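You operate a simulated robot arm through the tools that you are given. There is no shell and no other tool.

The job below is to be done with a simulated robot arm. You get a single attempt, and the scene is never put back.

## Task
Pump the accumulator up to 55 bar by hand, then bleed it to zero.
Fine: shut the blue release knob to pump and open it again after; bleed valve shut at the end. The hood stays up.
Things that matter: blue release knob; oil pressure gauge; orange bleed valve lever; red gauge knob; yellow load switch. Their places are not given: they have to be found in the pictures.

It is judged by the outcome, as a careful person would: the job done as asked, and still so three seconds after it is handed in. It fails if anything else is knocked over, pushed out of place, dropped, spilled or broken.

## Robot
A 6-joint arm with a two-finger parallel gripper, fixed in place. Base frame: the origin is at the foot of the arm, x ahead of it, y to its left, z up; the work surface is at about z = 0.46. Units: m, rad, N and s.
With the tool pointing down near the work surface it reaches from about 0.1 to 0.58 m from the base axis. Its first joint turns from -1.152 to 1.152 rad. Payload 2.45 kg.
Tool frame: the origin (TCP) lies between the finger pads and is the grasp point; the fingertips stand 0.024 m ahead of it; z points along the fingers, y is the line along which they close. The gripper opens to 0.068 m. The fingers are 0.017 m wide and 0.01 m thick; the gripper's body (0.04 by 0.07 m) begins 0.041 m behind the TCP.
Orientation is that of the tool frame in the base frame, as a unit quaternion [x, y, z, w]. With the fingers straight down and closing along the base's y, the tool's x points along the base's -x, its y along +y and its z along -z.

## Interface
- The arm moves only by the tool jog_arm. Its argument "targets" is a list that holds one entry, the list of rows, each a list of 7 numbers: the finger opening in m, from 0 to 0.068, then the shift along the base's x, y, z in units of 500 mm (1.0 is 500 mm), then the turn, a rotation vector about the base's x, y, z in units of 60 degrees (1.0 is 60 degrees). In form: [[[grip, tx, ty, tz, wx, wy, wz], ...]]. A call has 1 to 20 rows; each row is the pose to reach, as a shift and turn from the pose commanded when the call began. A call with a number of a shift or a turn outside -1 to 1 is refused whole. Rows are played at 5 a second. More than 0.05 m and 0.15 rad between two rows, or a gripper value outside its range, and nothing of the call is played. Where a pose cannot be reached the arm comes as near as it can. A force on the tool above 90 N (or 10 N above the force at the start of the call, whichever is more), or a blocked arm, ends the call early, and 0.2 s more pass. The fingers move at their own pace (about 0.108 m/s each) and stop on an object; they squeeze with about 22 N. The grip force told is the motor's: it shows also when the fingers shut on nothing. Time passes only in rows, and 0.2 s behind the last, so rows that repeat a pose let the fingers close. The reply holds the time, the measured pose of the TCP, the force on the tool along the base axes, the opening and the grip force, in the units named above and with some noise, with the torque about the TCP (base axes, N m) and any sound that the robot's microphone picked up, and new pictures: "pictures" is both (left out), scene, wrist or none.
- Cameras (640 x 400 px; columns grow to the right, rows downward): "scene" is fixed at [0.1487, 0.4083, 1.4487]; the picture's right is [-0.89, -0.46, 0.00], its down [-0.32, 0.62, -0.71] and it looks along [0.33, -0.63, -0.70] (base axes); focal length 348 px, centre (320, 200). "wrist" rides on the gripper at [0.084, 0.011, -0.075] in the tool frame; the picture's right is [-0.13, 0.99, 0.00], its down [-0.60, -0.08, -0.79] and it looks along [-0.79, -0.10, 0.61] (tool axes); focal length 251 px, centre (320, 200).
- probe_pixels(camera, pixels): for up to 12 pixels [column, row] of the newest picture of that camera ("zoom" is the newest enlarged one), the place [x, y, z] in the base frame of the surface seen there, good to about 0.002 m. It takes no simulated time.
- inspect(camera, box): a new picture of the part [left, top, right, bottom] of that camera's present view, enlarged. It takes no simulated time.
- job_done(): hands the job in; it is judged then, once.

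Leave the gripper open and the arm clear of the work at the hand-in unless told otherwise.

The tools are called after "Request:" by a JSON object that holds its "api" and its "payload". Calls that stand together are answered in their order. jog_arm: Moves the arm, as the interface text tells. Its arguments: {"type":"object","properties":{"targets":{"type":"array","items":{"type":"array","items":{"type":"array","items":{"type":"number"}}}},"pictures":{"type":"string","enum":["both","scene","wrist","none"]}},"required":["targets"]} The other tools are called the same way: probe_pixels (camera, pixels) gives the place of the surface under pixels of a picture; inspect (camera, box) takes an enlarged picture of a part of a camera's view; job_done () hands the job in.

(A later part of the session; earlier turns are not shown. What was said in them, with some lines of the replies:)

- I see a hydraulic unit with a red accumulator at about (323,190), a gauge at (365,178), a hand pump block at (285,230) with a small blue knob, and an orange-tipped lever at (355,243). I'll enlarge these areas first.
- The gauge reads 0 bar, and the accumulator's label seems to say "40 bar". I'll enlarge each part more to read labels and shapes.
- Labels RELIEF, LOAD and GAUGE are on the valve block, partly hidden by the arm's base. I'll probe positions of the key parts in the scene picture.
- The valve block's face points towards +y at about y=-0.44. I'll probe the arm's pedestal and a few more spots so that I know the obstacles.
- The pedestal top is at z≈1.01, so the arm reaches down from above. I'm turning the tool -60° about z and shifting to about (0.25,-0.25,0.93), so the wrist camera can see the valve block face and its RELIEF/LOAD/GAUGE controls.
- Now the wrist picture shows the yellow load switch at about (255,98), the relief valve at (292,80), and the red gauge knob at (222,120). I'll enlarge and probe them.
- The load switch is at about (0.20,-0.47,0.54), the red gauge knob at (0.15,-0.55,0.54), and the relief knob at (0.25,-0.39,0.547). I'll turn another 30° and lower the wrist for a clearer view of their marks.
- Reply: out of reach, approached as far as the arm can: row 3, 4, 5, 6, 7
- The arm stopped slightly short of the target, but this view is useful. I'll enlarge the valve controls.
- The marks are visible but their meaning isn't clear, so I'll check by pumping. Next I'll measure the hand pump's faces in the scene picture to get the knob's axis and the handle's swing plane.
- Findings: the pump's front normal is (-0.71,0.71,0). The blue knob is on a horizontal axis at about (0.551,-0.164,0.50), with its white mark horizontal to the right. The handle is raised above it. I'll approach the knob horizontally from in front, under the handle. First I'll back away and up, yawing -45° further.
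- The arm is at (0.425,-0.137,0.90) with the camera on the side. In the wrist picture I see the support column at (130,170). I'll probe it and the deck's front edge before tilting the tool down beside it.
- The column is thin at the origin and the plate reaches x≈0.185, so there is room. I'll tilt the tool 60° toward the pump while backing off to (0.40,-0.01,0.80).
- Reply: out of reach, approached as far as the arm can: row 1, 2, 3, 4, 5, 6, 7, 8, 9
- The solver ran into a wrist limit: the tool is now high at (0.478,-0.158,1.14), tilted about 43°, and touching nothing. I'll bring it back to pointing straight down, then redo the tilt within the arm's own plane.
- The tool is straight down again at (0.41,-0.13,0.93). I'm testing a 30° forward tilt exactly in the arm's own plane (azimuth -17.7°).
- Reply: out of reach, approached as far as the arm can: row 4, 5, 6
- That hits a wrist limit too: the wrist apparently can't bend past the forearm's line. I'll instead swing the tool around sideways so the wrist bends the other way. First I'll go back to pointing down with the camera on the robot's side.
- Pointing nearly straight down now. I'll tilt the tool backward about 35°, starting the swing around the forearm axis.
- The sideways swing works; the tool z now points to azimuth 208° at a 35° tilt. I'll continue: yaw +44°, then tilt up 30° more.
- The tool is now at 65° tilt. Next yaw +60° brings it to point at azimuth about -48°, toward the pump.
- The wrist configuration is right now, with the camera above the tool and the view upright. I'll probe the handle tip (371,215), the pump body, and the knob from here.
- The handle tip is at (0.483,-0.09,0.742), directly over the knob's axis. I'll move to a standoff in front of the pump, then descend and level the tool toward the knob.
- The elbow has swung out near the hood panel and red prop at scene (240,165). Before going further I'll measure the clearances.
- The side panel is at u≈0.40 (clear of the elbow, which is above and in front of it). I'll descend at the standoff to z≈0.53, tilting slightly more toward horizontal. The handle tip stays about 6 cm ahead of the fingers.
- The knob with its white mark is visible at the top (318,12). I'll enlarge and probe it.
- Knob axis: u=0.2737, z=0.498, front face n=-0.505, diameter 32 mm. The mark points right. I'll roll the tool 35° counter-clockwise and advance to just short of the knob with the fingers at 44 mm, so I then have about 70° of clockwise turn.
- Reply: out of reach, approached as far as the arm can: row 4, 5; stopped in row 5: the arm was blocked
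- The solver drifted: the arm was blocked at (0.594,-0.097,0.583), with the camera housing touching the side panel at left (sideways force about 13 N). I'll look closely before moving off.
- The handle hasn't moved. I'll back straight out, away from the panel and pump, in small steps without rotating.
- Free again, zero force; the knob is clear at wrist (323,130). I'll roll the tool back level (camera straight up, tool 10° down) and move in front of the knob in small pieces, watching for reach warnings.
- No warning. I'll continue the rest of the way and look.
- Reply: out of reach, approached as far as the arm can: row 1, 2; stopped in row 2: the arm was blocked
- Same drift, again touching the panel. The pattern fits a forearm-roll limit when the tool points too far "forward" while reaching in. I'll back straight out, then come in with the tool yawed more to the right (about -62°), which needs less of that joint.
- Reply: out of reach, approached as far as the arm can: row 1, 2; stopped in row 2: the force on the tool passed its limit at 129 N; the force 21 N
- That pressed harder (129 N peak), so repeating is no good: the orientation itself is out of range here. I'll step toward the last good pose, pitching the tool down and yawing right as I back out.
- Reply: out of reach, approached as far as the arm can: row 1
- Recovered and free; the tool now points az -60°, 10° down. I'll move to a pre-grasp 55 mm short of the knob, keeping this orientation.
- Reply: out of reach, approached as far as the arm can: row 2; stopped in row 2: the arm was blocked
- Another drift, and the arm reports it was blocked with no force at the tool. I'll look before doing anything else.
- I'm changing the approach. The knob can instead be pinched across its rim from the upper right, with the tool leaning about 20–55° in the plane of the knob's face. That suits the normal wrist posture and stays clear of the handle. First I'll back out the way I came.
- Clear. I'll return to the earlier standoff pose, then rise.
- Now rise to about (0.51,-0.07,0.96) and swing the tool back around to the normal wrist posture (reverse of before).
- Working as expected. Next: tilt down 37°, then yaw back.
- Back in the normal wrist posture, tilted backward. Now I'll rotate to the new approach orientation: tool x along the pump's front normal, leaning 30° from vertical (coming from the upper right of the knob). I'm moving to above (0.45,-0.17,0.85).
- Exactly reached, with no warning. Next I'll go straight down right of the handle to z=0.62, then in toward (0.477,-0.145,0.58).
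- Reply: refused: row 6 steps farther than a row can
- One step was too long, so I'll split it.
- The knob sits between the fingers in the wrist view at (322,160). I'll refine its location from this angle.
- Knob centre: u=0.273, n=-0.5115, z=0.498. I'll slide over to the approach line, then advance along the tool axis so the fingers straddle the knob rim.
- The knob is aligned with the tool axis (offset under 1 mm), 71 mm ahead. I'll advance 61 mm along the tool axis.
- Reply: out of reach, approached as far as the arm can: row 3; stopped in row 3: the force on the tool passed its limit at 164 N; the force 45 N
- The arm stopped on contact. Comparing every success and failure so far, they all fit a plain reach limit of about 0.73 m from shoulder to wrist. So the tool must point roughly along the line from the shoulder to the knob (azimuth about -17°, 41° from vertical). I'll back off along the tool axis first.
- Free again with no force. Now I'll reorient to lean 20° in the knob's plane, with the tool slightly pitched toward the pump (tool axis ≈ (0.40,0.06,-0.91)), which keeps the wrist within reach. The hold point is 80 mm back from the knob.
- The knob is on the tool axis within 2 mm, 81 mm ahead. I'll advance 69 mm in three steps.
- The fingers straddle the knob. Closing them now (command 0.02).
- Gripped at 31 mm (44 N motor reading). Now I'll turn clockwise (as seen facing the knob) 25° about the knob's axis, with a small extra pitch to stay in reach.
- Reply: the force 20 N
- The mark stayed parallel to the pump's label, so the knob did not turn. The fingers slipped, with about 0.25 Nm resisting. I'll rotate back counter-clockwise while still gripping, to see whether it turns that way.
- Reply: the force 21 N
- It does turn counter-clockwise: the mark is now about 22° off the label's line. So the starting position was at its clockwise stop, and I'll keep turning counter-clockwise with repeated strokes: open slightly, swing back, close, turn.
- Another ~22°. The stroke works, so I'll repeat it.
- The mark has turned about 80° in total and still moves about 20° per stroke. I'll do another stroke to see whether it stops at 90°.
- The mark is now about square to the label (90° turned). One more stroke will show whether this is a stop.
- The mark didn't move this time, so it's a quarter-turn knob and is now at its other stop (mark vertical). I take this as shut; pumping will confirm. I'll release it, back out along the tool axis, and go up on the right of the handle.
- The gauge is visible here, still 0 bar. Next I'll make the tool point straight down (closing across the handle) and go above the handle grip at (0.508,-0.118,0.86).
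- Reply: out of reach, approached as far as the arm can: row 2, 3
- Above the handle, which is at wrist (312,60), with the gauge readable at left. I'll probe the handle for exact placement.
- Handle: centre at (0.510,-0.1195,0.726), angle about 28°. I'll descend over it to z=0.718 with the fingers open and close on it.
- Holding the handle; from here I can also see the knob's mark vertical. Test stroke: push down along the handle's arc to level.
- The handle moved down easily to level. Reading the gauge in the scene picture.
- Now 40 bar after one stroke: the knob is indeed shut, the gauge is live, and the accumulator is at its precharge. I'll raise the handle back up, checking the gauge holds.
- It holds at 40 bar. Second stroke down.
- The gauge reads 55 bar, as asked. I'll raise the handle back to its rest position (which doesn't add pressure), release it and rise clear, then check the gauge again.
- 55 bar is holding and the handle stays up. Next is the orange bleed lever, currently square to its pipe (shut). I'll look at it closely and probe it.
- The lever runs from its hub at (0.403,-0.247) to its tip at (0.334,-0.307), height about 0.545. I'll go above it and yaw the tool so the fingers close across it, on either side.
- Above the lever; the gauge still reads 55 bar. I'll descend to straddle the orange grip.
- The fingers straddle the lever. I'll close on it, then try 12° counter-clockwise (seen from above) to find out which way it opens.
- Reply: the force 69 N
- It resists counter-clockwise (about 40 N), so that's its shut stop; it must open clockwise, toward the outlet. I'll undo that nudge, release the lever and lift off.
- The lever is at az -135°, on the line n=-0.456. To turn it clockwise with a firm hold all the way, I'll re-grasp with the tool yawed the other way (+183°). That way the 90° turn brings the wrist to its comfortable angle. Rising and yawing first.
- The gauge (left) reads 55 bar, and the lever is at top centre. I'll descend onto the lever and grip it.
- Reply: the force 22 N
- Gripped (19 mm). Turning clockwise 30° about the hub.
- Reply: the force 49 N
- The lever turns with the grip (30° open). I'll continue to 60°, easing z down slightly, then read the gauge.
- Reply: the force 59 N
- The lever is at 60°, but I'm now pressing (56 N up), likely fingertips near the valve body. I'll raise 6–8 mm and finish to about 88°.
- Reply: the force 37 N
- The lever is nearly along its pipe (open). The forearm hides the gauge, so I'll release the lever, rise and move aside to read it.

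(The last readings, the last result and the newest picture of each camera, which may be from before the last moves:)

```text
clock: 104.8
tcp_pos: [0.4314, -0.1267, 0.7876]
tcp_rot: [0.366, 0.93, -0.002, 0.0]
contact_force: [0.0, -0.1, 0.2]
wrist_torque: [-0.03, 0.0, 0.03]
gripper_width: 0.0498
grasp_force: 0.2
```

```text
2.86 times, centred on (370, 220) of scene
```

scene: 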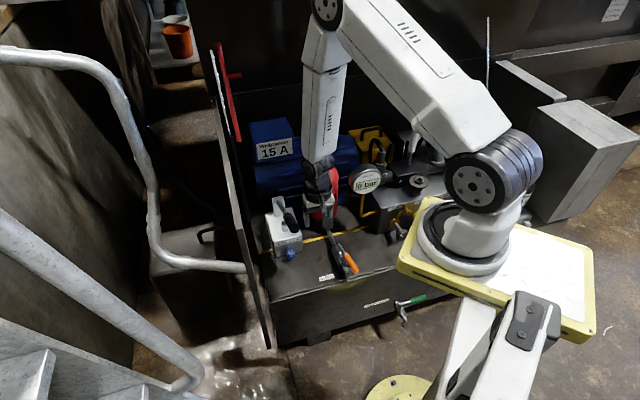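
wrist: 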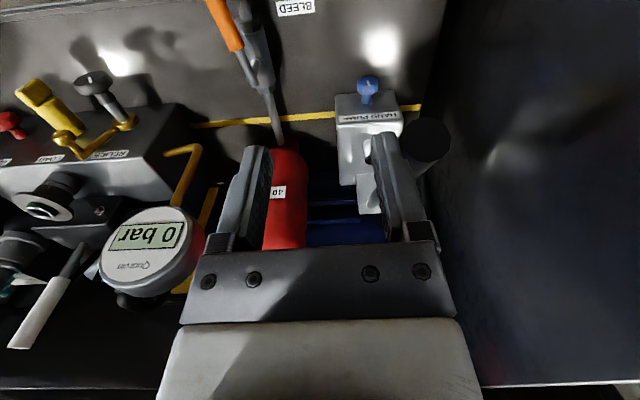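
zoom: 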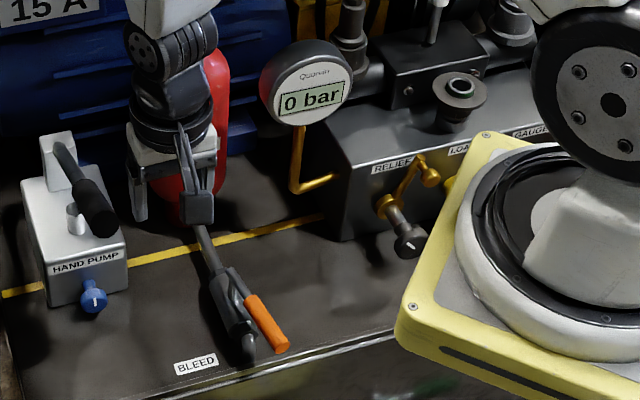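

0 bar: fully bled. Now the lever has to be shut again; I'll probe its current line.

Request:
{"api": "probe_pixels", "payload": {"camera": "scene", "pixels": [[355, 269], [351, 263], [347.5, 258], [345, 254], [356.5, 272]]}}

Request:
{"api": "probe_pixels", "payload": {"camera": "wrist", "pixels": [[218, 10], [226, 28], [235, 45], [242, 60]]}}

```text
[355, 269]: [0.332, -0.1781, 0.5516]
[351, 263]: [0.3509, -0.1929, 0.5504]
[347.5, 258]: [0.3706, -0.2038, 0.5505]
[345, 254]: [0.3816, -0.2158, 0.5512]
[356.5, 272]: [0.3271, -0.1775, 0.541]
```

```text
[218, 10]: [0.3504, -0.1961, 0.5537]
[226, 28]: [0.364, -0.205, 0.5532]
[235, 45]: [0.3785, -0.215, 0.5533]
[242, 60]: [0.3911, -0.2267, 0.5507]
```

The hub is at (0.4058,-0.2394) and the lever is at azimuth about 140°. I'll come back down straddling it and grip.

Request:
{"api": "jog_arm", "payload": {"targets": [[[0.05, -0.03, -0.03, -0.06, 0, 0, 0.01], [0.05, -0.06, -0.06, -0.12, 0, 0, 0.02], [0.05, -0.09, -0.09, -0.18, 0, 0, 0.03], [0.05, -0.12, -0.115, -0.24, 0, 0, 0.04], [0.05, -0.152, -0.143, -0.3, 0, 0, 0.058], [0.05, -0.152, -0.143, -0.38, 0, 0, 0.058], [0.05, -0.152, -0.143, -0.44, 0, 0, 0.058], [0.05, -0.152, -0.143, -0.488, 0, 0, 0.058], [0.05, -0.152, -0.143, -0.488, 0, 0, 0.058], [0.0, -0.152, -0.143, -0.488, 0, 0, 0.058], [0.0, -0.152, -0.143, -0.488, 0, 0, 0.058], [0.0, -0.152, -0.143, -0.488, 0, 0, 0.058]]]}}

```text
clock: 107.4
tcp_pos: [0.3567, -0.2012, 0.5426]
tcp_rot: [0.337, 0.942, -0.001, 0.001]
contact_force: [5.0, 1.4, -16.4]
wrist_torque: [-0.02, -0.06, 0.36]
gripper_width: 0.0191
grasp_force: 37.0
```

scene: 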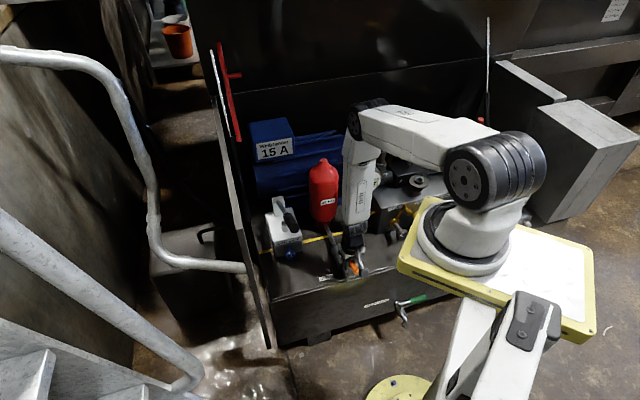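
wrist: 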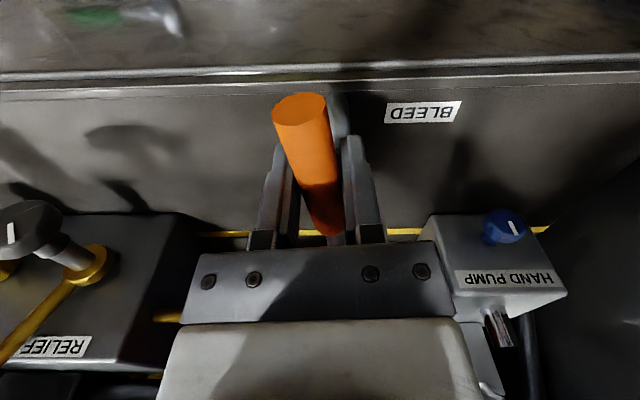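

Gripped. Turning the lever counter-clockwise back toward shut (60°, then the rest).

Request:
{"api": "jog_arm", "payload": {"targets": [[[0.0, -0.01, -0.014, 0, 0, 0, 0.125], [0.0, -0.018, -0.0288, 0, 0, 0, 0.25], [0.0, -0.024, -0.0446, 0, 0, 0, 0.375], [0.0, -0.028, -0.0612, 0, 0, 0, 0.5], [0.0, -0.0294, -0.0782, 0, 0, 0, 0.625], [0.0, -0.029, -0.0952, 0, 0, 0, 0.75], [0.0, -0.0264, -0.112, 0, 0, 0, 0.875], [0.0, -0.0214, -0.1282, 0, 0, 0, 1.0]]], "pictures": "wrist"}}

```text
clock: 109.2
tcp_pos: [0.3472, -0.2643, 0.543]
tcp_rot: [-0.181, 0.983, -0.001, 0.002]
contact_force: [41.7, 18.2, -31.5]
wrist_torque: [0.04, -0.01, 0.03]
gripper_width: 0.0184
grasp_force: 36.8
```

wrist: 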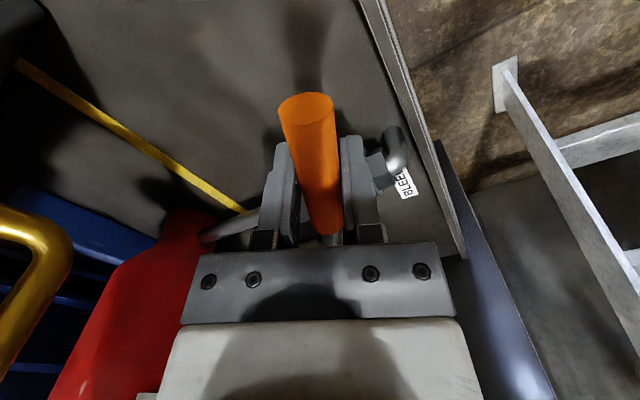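

Request:
{"api": "jog_arm", "payload": {"targets": [[[0.0, 0.012, -0.013, 0, 0, 0, 0.125], [0.0, 0.021, -0.0275, 0, 0, 0, 0.25], [0.0, 0.0318, -0.041, 0, 0, 0, 0.375], [0.0, 0.0374, -0.0466, 0, 0, 0, 0.44], [0.0, 0.0416, -0.051, 0, 0, 0, 0.48], [0.0, 0.0416, -0.051, 0, 0, 0, 0.48]]]}}

```text
clock: 110.6
tcp_pos: [0.3629, -0.2883, 0.5434]
tcp_rot: [-0.417, 0.909, 0.005, 0.0]
contact_force: [-35.1, 7.0, 55.4]
wrist_torque: [-0.02, 0.31, -0.59]
gripper_width: 0.0196
grasp_force: 37.1
```

scene: 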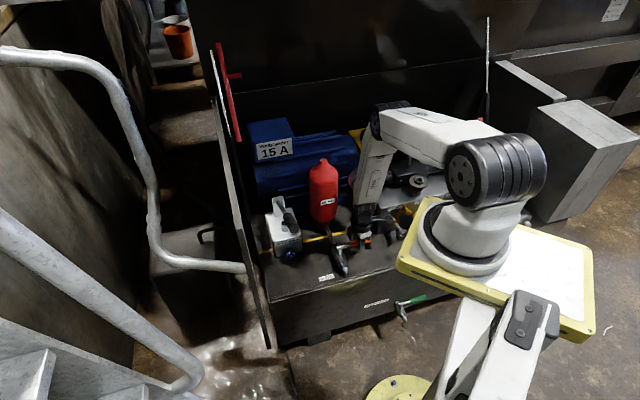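
wrist: 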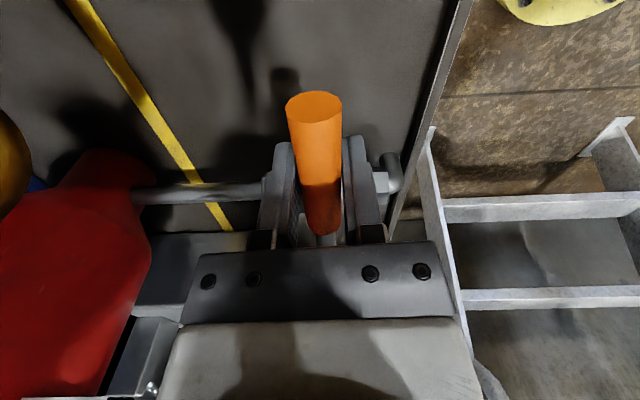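

Now the same stop reaction as at the original shut position. I'll release, rise, and check the lever and gauge.

Request:
{"api": "jog_arm", "payload": {"targets": [[[0.05, -0.004, 0.004, 0, 0, 0, -0.05], [0.05, -0.004, 0.004, 0, 0, 0, -0.05], [0.05, -0.004, 0.004, 0.09, 0, 0, -0.05], [0.05, -0.004, 0.004, 0.18, 0, 0, -0.1], [0.05, -0.004, 0.03, 0.27, 0, 0, -0.2], [0.05, 0.03, 0.08, 0.36, 0, 0, -0.3], [0.05, 0.07, 0.14, 0.42, 0, 0, -0.4], [0.05, 0.11, 0.2, 0.45, 0, 0, -0.52], [0.05, 0.13, 0.24, 0.45, 0, 0, -0.64], [0.05, 0.14, 0.26, 0.45, 0, 0, -0.76], [0.05, 0.14, 0.26, 0.45, 0, 0, -0.88], [0.05, 0.14, 0.26, 0.45, 0, 0, -1.0], [0.05, 0.14, 0.26, 0.45, 0, 0, -1.0]]]}}

Request:
{"api": "inspect", "payload": {"camera": "scene", "box": [250, 150, 420, 290]}}

```text
refused: row 6 steps farther than a row can; nothing moved
```

```text
2.86 times, centred on (335, 220) of scene
```

zoom: 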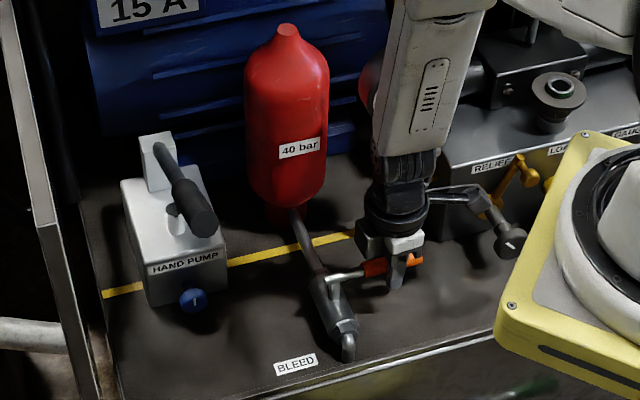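

One step was too long; I'll split it.

Request:
{"api": "jog_arm", "payload": {"targets": [[[0.05, -0.004, 0.004, 0, 0, 0, -0.05], [0.05, -0.004, 0.004, 0, 0, 0, -0.05], [0.05, -0.004, 0.004, 0.09, 0, 0, -0.05], [0.05, -0.004, 0.004, 0.18, 0, 0, -0.1], [0.05, -0.004, 0.02, 0.26, 0, 0, -0.2], [0.05, 0.01, 0.05, 0.33, 0, 0, -0.3], [0.05, 0.04, 0.09, 0.39, 0, 0, -0.4], [0.05, 0.07, 0.14, 0.43, 0, 0, -0.52], [0.05, 0.1, 0.19, 0.45, 0, 0, -0.64], [0.05, 0.13, 0.23, 0.45, 0, 0, -0.76], [0.05, 0.14, 0.26, 0.45, 0, 0, -0.88], [0.05, 0.14, 0.26, 0.45, 0, 0, -1.0], [0.05, 0.14, 0.26, 0.45, 0, 0, -1.0]]]}}

Request:
{"api": "inspect", "payload": {"camera": "scene", "box": [250, 150, 420, 290]}}

```text
clock: 113.4
tcp_pos: [0.4359, -0.1607, 0.7689]
tcp_rot: [0.093, 0.996, -0.002, 0.0]
contact_force: [0.7, -0.2, 0.3]
wrist_torque: [0.02, -0.04, -0.01]
gripper_width: 0.0497
grasp_force: 0.1
```

scene: 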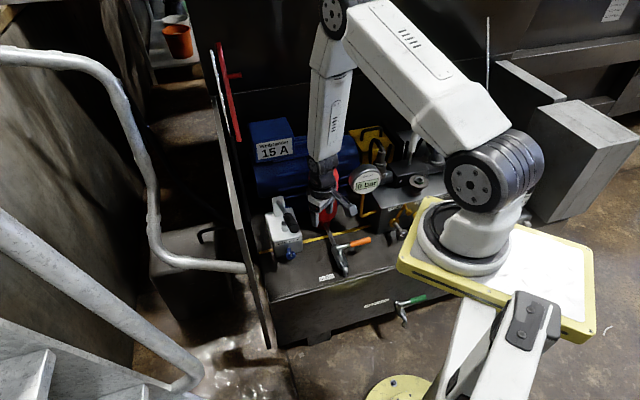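
wrist: 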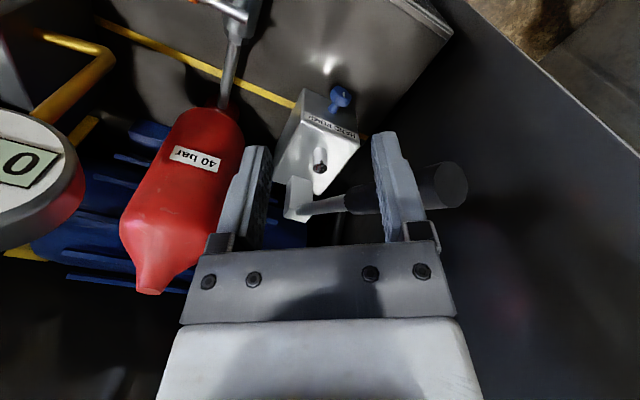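

```text
2.86 times, centred on (335, 220) of scene
```

zoom: 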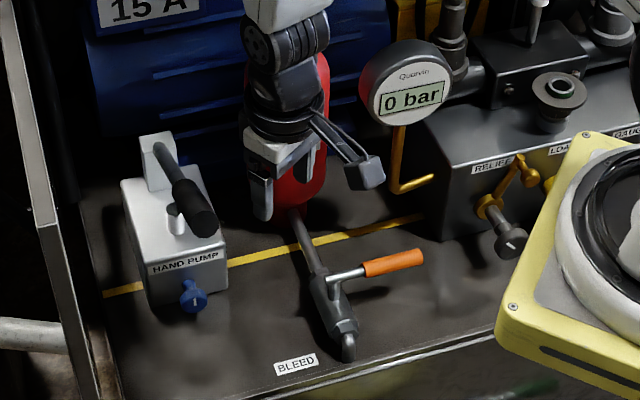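

Lever shut, gauge 0 bar. Last part: reopen the blue knob by turning it clockwise 90° back to its starting mark. I'll go to the approach orientation used before, above and right of the handle.

Request:
{"api": "jog_arm", "payload": {"targets": [[[0.046, 0.004, -0.006, 0.03, 0.033, -0.061, -0.1], [0.046, 0.008, -0.011, 0.06, 0.065, -0.122, -0.2], [0.046, 0.011, -0.017, 0.09, 0.098, -0.183, -0.301], [0.046, 0.015, -0.022, 0.12, 0.13, -0.243, -0.401], [0.046, 0.018, -0.028, 0.137, 0.163, -0.304, -0.502], [0.046, 0.022, -0.033, 0.137, 0.195, -0.365, -0.602], [0.046, 0.022, -0.033, 0.137, 0.195, -0.365, -0.602]]], "pictures": "scene"}}

```text
clock: 115.0
tcp_pos: [0.4471, -0.1758, 0.8371]
tcp_rot: [0.393, 0.895, 0.116, 0.178]
contact_force: [0.3, -0.4, -0.4]
wrist_torque: [0.03, -0.01, 0.0]
gripper_width: 0.0461
grasp_force: 0.0
```

scene: 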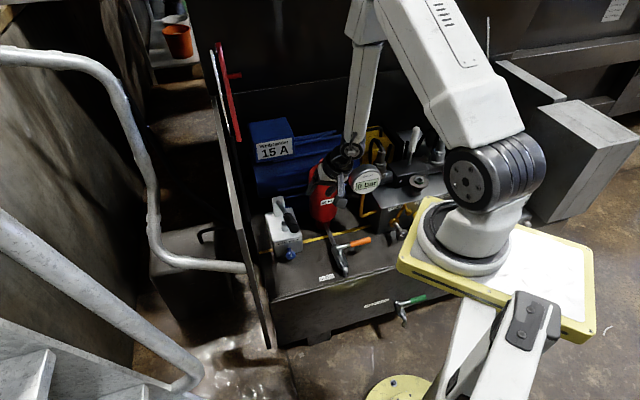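

Same pose as when I left the knob. I'll retrace the exit path back to the knob with the fingers at 46 mm.

Request:
{"api": "jog_arm", "payload": {"targets": [[[0.046, 0, 0, -0.08, 0, 0, 0], [0.046, 0, 0, -0.16, 0, 0, 0], [0.046, 0, 0, -0.25, 0, 0, 0], [0.046, 0, 0, -0.34, 0, 0, 0], [0.046, 0, 0, -0.43, 0, 0, 0], [0.046, 0, 0, -0.51, 0, 0, 0], [0.046, 0.042, 0.014, -0.51, 0, 0, 0], [0.046, 0.091, 0.007, -0.51, 0, 0, 0], [0.046, 0.141, 0.0, -0.51, 0, 0, 0], [0.046, 0.141, 0.0, -0.51, 0, 0, 0]]]}}

```text
clock: 117.2
tcp_pos: [0.5182, -0.1749, 0.5811]
tcp_rot: [0.394, 0.895, 0.116, 0.176]
contact_force: [0.2, -0.2, 0.7]
wrist_torque: [0.01, -0.01, -0.02]
gripper_width: 0.046
grasp_force: 0.1
```

scene: 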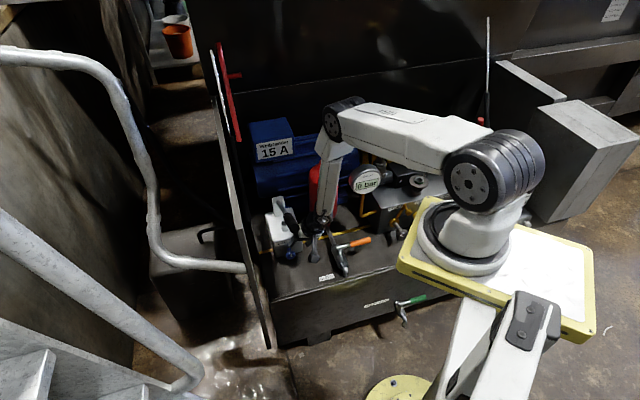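
wrist: 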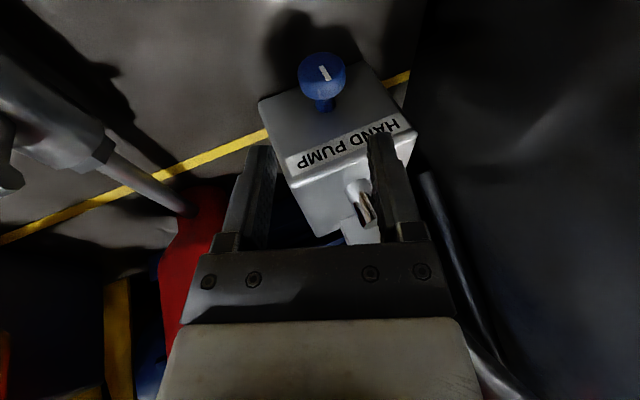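

Aligned as before; knob mark vertical. I'll advance, close, and turn clockwise 25°.

Request:
{"api": "jog_arm", "payload": {"targets": [[[0.046, 0.0215, 0.003, -0.048, 0, 0, 0], [0.046, 0.043, 0.0065, -0.096, 0, 0, 0], [0.046, 0.0646, 0.0098, -0.144, 0, 0, 0], [0.046, 0.0646, 0.0098, -0.144, 0, 0, 0], [0.02, 0.0646, 0.0098, -0.144, 0, 0, 0], [0.02, 0.0646, 0.0098, -0.144, 0, 0, 0], [0.02, 0.0631, 0.0098, -0.1456, 0.049, -0.098, -0.022], [0.02, 0.0616, 0.0095, -0.1472, 0.098, -0.195, -0.044], [0.02, 0.0601, 0.0093, -0.1488, 0.147, -0.293, -0.066], [0.02, 0.0586, 0.0092, -0.1504, 0.1966, -0.391, -0.0877], [0.02, 0.0586, 0.0092, -0.1504, 0.1966, -0.391, -0.0877]]]}}

Request:
{"api": "inspect", "payload": {"camera": "wrist", "box": [220, 90, 460, 250]}}

```text
clock: 119.6
tcp_pos: [0.5456, -0.1733, 0.507]
tcp_rot: [0.42, 0.804, 0.274, 0.319]
contact_force: [-6.0, -6.0, -2.0]
wrist_torque: [-0.41, -0.27, -0.08]
gripper_width: 0.0314
grasp_force: 44.0
```

scene: 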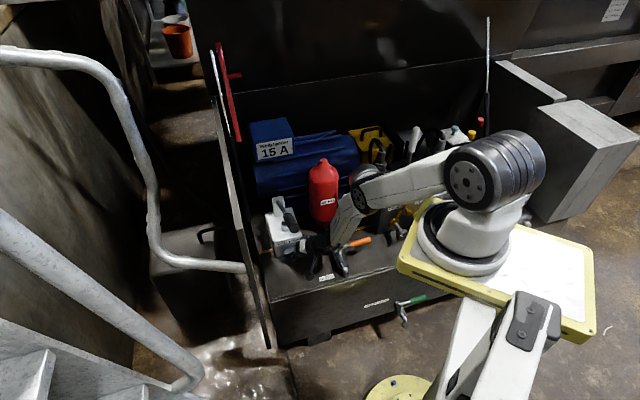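
wrist: 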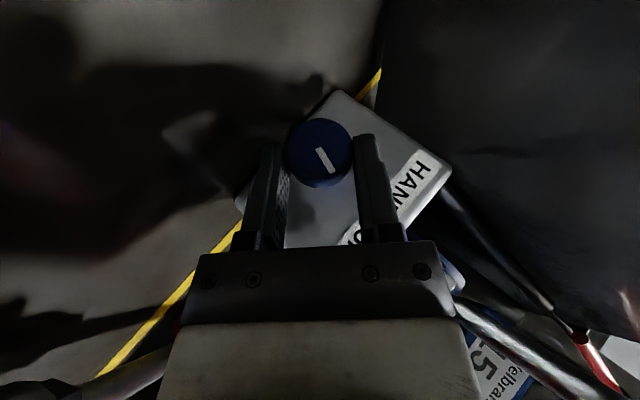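

```text
2.50 times, centred on (340, 170) of wrist
```

zoom: 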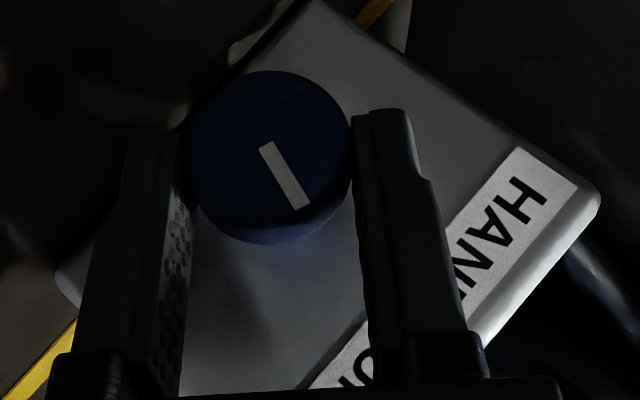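

The knob turned with the fingers. Now repeating clockwise strokes.

Request:
{"api": "jog_arm", "payload": {"targets": [[[0.04, 0, 0, 0, 0, 0, 0], [0.04, 0, 0, 0, 0, 0, 0], [0.04, 0.0015, 0.0, 0.0016, -0.049, 0.098, 0.022], [0.04, 0.003, 0.0003, 0.0032, -0.098, 0.195, 0.044], [0.04, 0.0045, 0.0005, 0.0048, -0.147, 0.293, 0.066], [0.04, 0.006, 0.0006, 0.0064, -0.1966, 0.391, 0.0877], [0.04, 0.006, 0.0006, 0.0064, -0.1966, 0.391, 0.0877], [0.02, 0.006, 0.0006, 0.0064, -0.1966, 0.391, 0.0877], [0.02, 0.006, 0.0006, 0.0064, -0.1966, 0.391, 0.0877], [0.02, 0.0045, 0.0005, 0.0048, -0.147, 0.293, 0.066], [0.02, 0.003, 0.0003, 0.0032, -0.098, 0.195, 0.044], [0.02, 0.0015, 0.0, 0.0016, -0.049, 0.098, 0.022], [0.02, 0, 0, 0, 0, 0, 0], [0.02, 0, 0, 0, 0, 0, 0]]], "pictures": "wrist"}}

Request:
{"api": "jog_arm", "payload": {"targets": [[[0.04, 0, 0, 0, 0, 0, 0], [0.04, 0, 0, 0, 0, 0, 0], [0.04, 0.0015, 0.0, 0.0016, -0.049, 0.098, 0.022], [0.04, 0.003, 0.0003, 0.0032, -0.098, 0.195, 0.044], [0.04, 0.0045, 0.0005, 0.0048, -0.147, 0.293, 0.066], [0.04, 0.006, 0.0006, 0.0064, -0.1966, 0.391, 0.0877], [0.04, 0.006, 0.0006, 0.0064, -0.1966, 0.391, 0.0877], [0.02, 0.006, 0.0006, 0.0064, -0.1966, 0.391, 0.0877], [0.02, 0.006, 0.0006, 0.0064, -0.1966, 0.391, 0.0877], [0.02, 0.0045, 0.0005, 0.0048, -0.147, 0.293, 0.066], [0.02, 0.003, 0.0003, 0.0032, -0.098, 0.195, 0.044], [0.02, 0.0015, 0.0, 0.0016, -0.049, 0.098, 0.022], [0.02, 0, 0, 0, 0, 0, 0], [0.02, 0, 0, 0, 0, 0, 0]]], "pictures": "wrist"}}

Request:
{"api": "inspect", "payload": {"camera": "wrist", "box": [220, 90, 460, 250]}}

```text
clock: 122.6
tcp_pos: [0.5453, -0.1733, 0.5051]
tcp_rot: [0.419, 0.805, 0.275, 0.318]
contact_force: [-10.6, -1.9, -0.6]
wrist_torque: [-0.27, -0.13, 0.07]
gripper_width: 0.0314
grasp_force: 45.0
```

wrist: 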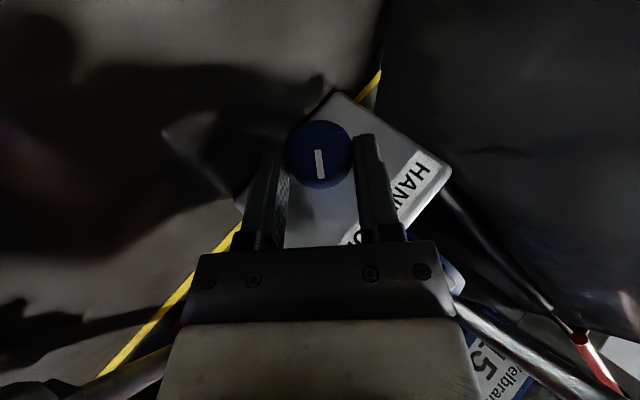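

```text
clock: 125.6
tcp_pos: [0.5456, -0.1707, 0.5058]
tcp_rot: [0.419, 0.805, 0.274, 0.318]
contact_force: [8.4, -8.3, -20.5]
wrist_torque: [-0.41, -0.07, -0.11]
gripper_width: 0.0316
grasp_force: 44.4
```

wrist: 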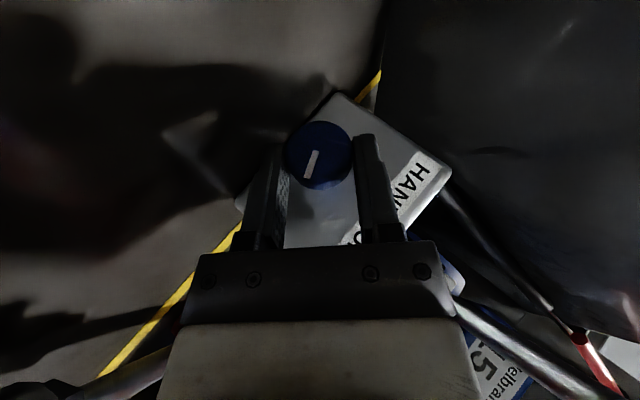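

```text
2.50 times, centred on (340, 170) of wrist
```

zoom: 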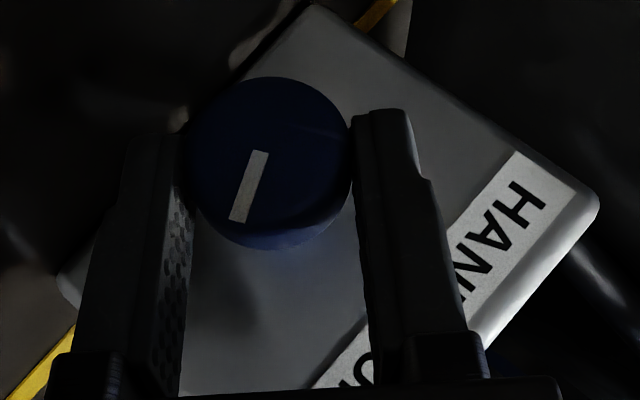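

About 20° remain until the mark is parallel to the label. Two more strokes, the last to confirm the stop.

Request:
{"api": "jog_arm", "payload": {"targets": [[[0.04, 0, 0, 0, 0, 0, 0], [0.04, 0, 0, 0, 0, 0, 0], [0.04, 0.0015, 0.0, 0.0016, -0.049, 0.098, 0.022], [0.04, 0.003, 0.0003, 0.0032, -0.098, 0.195, 0.044], [0.04, 0.0045, 0.0005, 0.0048, -0.147, 0.293, 0.066], [0.04, 0.006, 0.0006, 0.0064, -0.1966, 0.391, 0.0877], [0.04, 0.006, 0.0006, 0.0064, -0.1966, 0.391, 0.0877], [0.02, 0.006, 0.0006, 0.0064, -0.1966, 0.391, 0.0877], [0.02, 0.006, 0.0006, 0.0064, -0.1966, 0.391, 0.0877], [0.02, 0.0045, 0.0005, 0.0048, -0.147, 0.293, 0.066], [0.02, 0.003, 0.0003, 0.0032, -0.098, 0.195, 0.044], [0.02, 0.0015, 0.0, 0.0016, -0.049, 0.098, 0.022], [0.02, 0, 0, 0, 0, 0, 0], [0.02, 0, 0, 0, 0, 0, 0]]], "pictures": "wrist"}}

Request:
{"api": "jog_arm", "payload": {"targets": [[[0.04, 0, 0, 0, 0, 0, 0], [0.04, 0, 0, 0, 0, 0, 0], [0.04, 0.0015, 0.0, 0.0016, -0.049, 0.098, 0.022], [0.04, 0.003, 0.0003, 0.0032, -0.098, 0.195, 0.044], [0.04, 0.0045, 0.0005, 0.0048, -0.147, 0.293, 0.066], [0.04, 0.006, 0.0006, 0.0064, -0.1966, 0.391, 0.0877], [0.04, 0.006, 0.0006, 0.0064, -0.1966, 0.391, 0.0877], [0.02, 0.006, 0.0006, 0.0064, -0.1966, 0.391, 0.0877], [0.02, 0.006, 0.0006, 0.0064, -0.1966, 0.391, 0.0877], [0.02, 0.0045, 0.0005, 0.0048, -0.147, 0.293, 0.066], [0.02, 0.003, 0.0003, 0.0032, -0.098, 0.195, 0.044], [0.02, 0.0015, 0.0, 0.0016, -0.049, 0.098, 0.022], [0.02, 0, 0, 0, 0, 0, 0], [0.02, 0, 0, 0, 0, 0, 0]]], "pictures": "wrist"}}

Request:
{"api": "inspect", "payload": {"camera": "wrist", "box": [220, 90, 460, 250]}}

```text
clock: 128.6
tcp_pos: [0.5457, -0.1721, 0.5065]
tcp_rot: [0.418, 0.805, 0.274, 0.319]
contact_force: [-1.6, -1.1, -9.6]
wrist_torque: [-0.35, -0.17, 0.08]
gripper_width: 0.0314
grasp_force: 44.2
```

wrist: 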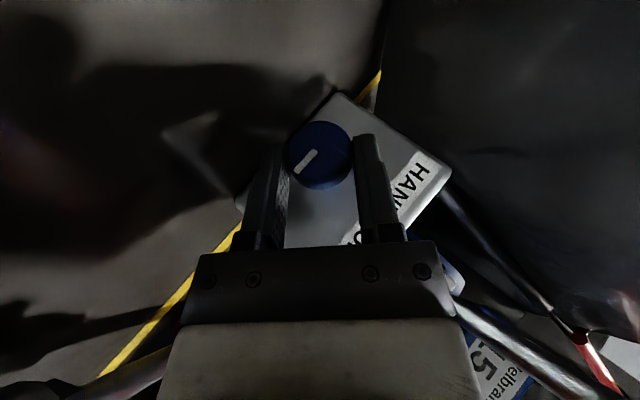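

```text
clock: 131.6
tcp_pos: [0.5466, -0.1724, 0.5059]
tcp_rot: [0.42, 0.805, 0.274, 0.318]
contact_force: [-6.7, 0.7, -8.4]
wrist_torque: [-0.37, 0.44, 0.1]
gripper_width: 0.0311
grasp_force: 44.8
```

wrist: 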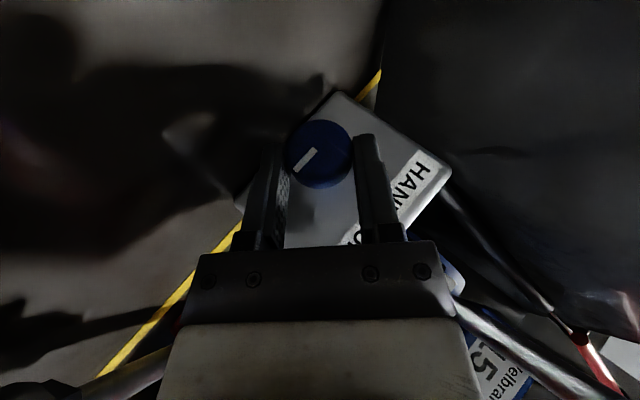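

```text
2.50 times, centred on (340, 170) of wrist
```

zoom: 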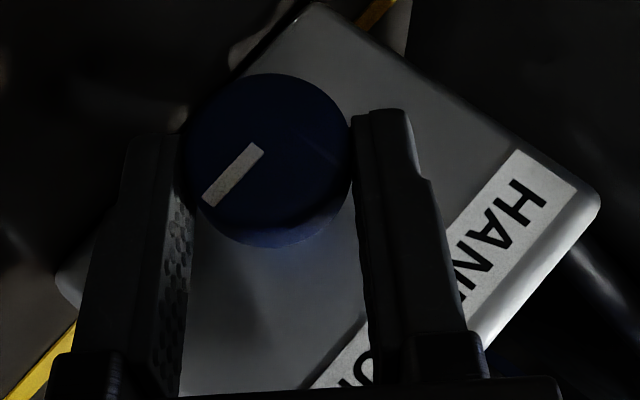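

The mark is parallel to the label again and at its stop, so the knob is open as at the start. I'll release, swing back and exit along the known path, rising clear.

Request:
{"api": "jog_arm", "payload": {"targets": [[[0.04, 0, 0, 0, 0, 0, 0], [0.04, 0, 0, 0, 0, 0, 0], [0.04, 0.0015, 0.0, 0.0016, -0.049, 0.098, 0.022], [0.04, 0.003, 0.0003, 0.0032, -0.098, 0.195, 0.044], [0.04, 0.0045, 0.0005, 0.0048, -0.147, 0.293, 0.066], [0.046, 0.006, 0.0006, 0.0064, -0.1966, 0.391, 0.0877], [0.046, 0.006, 0.0006, 0.0064, -0.1966, 0.391, 0.0877]]], "pictures": "none"}}

Request:
{"api": "jog_arm", "payload": {"targets": [[[0.046, -0.032, -0.005, 0.073, 0, 0, 0], [0.046, -0.065, -0.01, 0.146, 0, 0, 0], [0.046, -0.115, -0.003, 0.146, 0, 0, 0], [0.046, -0.164, 0.004, 0.146, 0, 0, 0], [0.046, -0.206, -0.01, 0.146, 0, 0, 0], [0.046, -0.206, -0.01, 0.236, 0, 0, 0], [0.046, -0.206, -0.01, 0.326, 0, 0, 0], [0.046, -0.206, -0.01, 0.416, 0, 0, 0], [0.068, -0.206, -0.01, 0.506, 0, 0, 0], [0.068, -0.206, -0.01, 0.596, 0, 0, 0], [0.068, -0.206, -0.01, 0.68, 0, 0, 0], [0.068, -0.206, -0.01, 0.76, 0, 0, 0], [0.068, -0.206, -0.01, 0.84, 0, 0, 0], [0.068, -0.206, -0.01, 0.84, 0, 0, 0]]]}}

Request:
{"api": "inspect", "payload": {"camera": "scene", "box": [250, 150, 420, 290]}}

Request:
{"api": "inspect", "payload": {"camera": "scene", "box": [180, 20, 640, 320]}}

```text
clock: 133.2
tcp_pos: [0.5494, -0.1717, 0.51]
tcp_rot: [0.393, 0.895, 0.115, 0.177]
contact_force: [0.4, 0.3, 0.1]
wrist_torque: [-0.01, 0.02, 0.01]
gripper_width: 0.046
grasp_force: 0.1
```

```text
clock: 136.2
tcp_pos: [0.4448, -0.1775, 0.9297]
tcp_rot: [0.393, 0.895, 0.115, 0.177]
contact_force: [0.1, -0.3, 0.0]
wrist_torque: [0.02, 0.0, 0.0]
gripper_width: 0.068
grasp_force: 0.1
```

scene: 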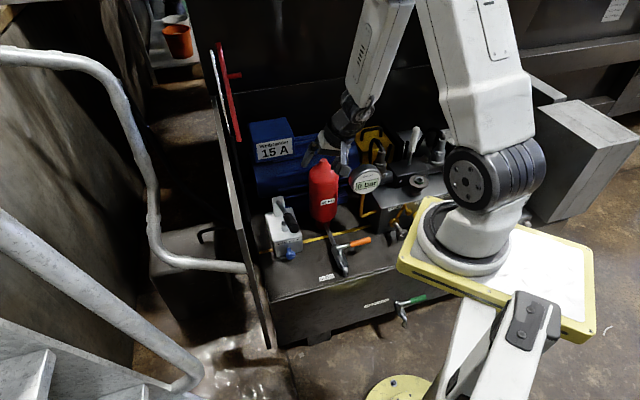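
wrist: 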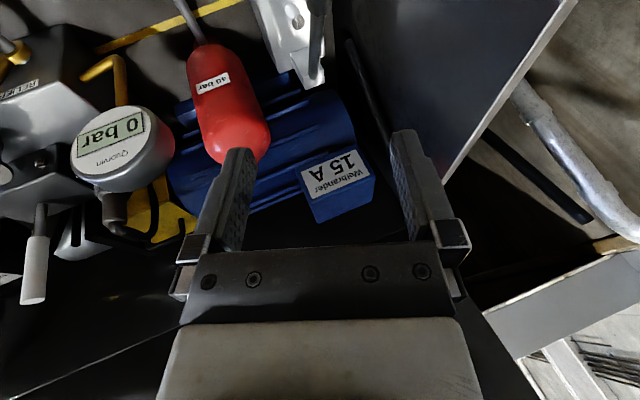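

```text
2.86 times, centred on (335, 220) of scene
```

zoom: 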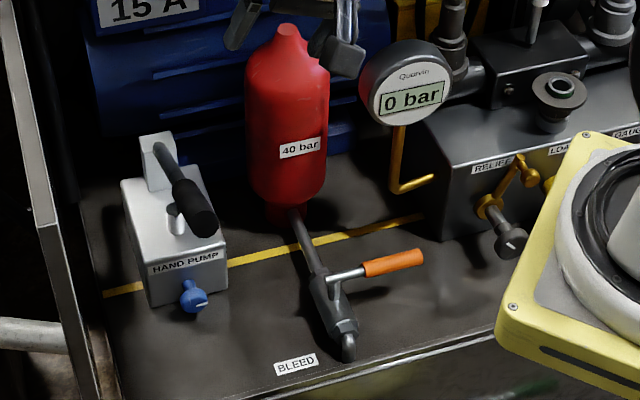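

```text
1.33 times, centred on (410, 170) of scene
```

zoom: 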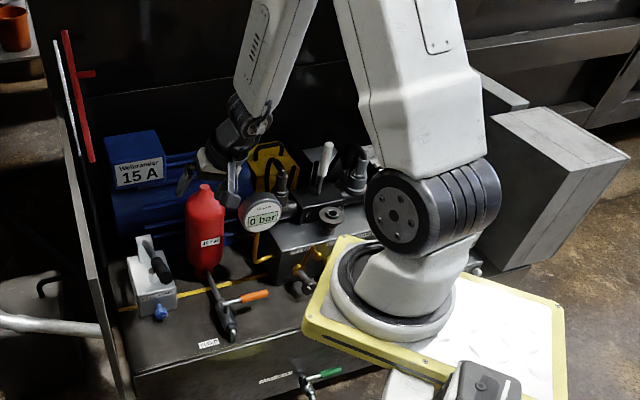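

Final check: gauge 0 bar, bleed lever square to its pipe (shut), and the blue knob's mark back at its open position. The pump handle is up, the hood, its red prop and everything else are in place, and the gripper is open and clear at z=0.93. Handing in.

Request:
{"api": "job_done", "payload": {}}

```text
The job is handed in.
```

The accumulator went up to 55 bar by hand pump and is now bled to 0 bar, and the job is handed in. These are the states at hand-in:

- **Blue release knob:** shut for pumping and turned back to its starting position afterwards, mark parallel to the label. It is a quarter-turn knob; pressure built with its mark vertical, so that is the shut position.
- **Pumping:** two handle strokes took the gauge to 40 bar and then 55 bar. It held there with the handle back up.
- **Bleed valve:** opened until the gauge read 0 bar, then turned back to its shut stop.
- **Hood, gauge knob and load switch:** the hood is still up on its prop. I never used the red gauge knob or the yellow load switch.

**Contacts:** while finding a way to reach the blue knob, the arm pressed against the side panel next to the pump three times, with one reading of 129 N. Once it also pressed near the pump itself, reading 164 N. Nothing looked moved or damaged in the pictures afterwards.
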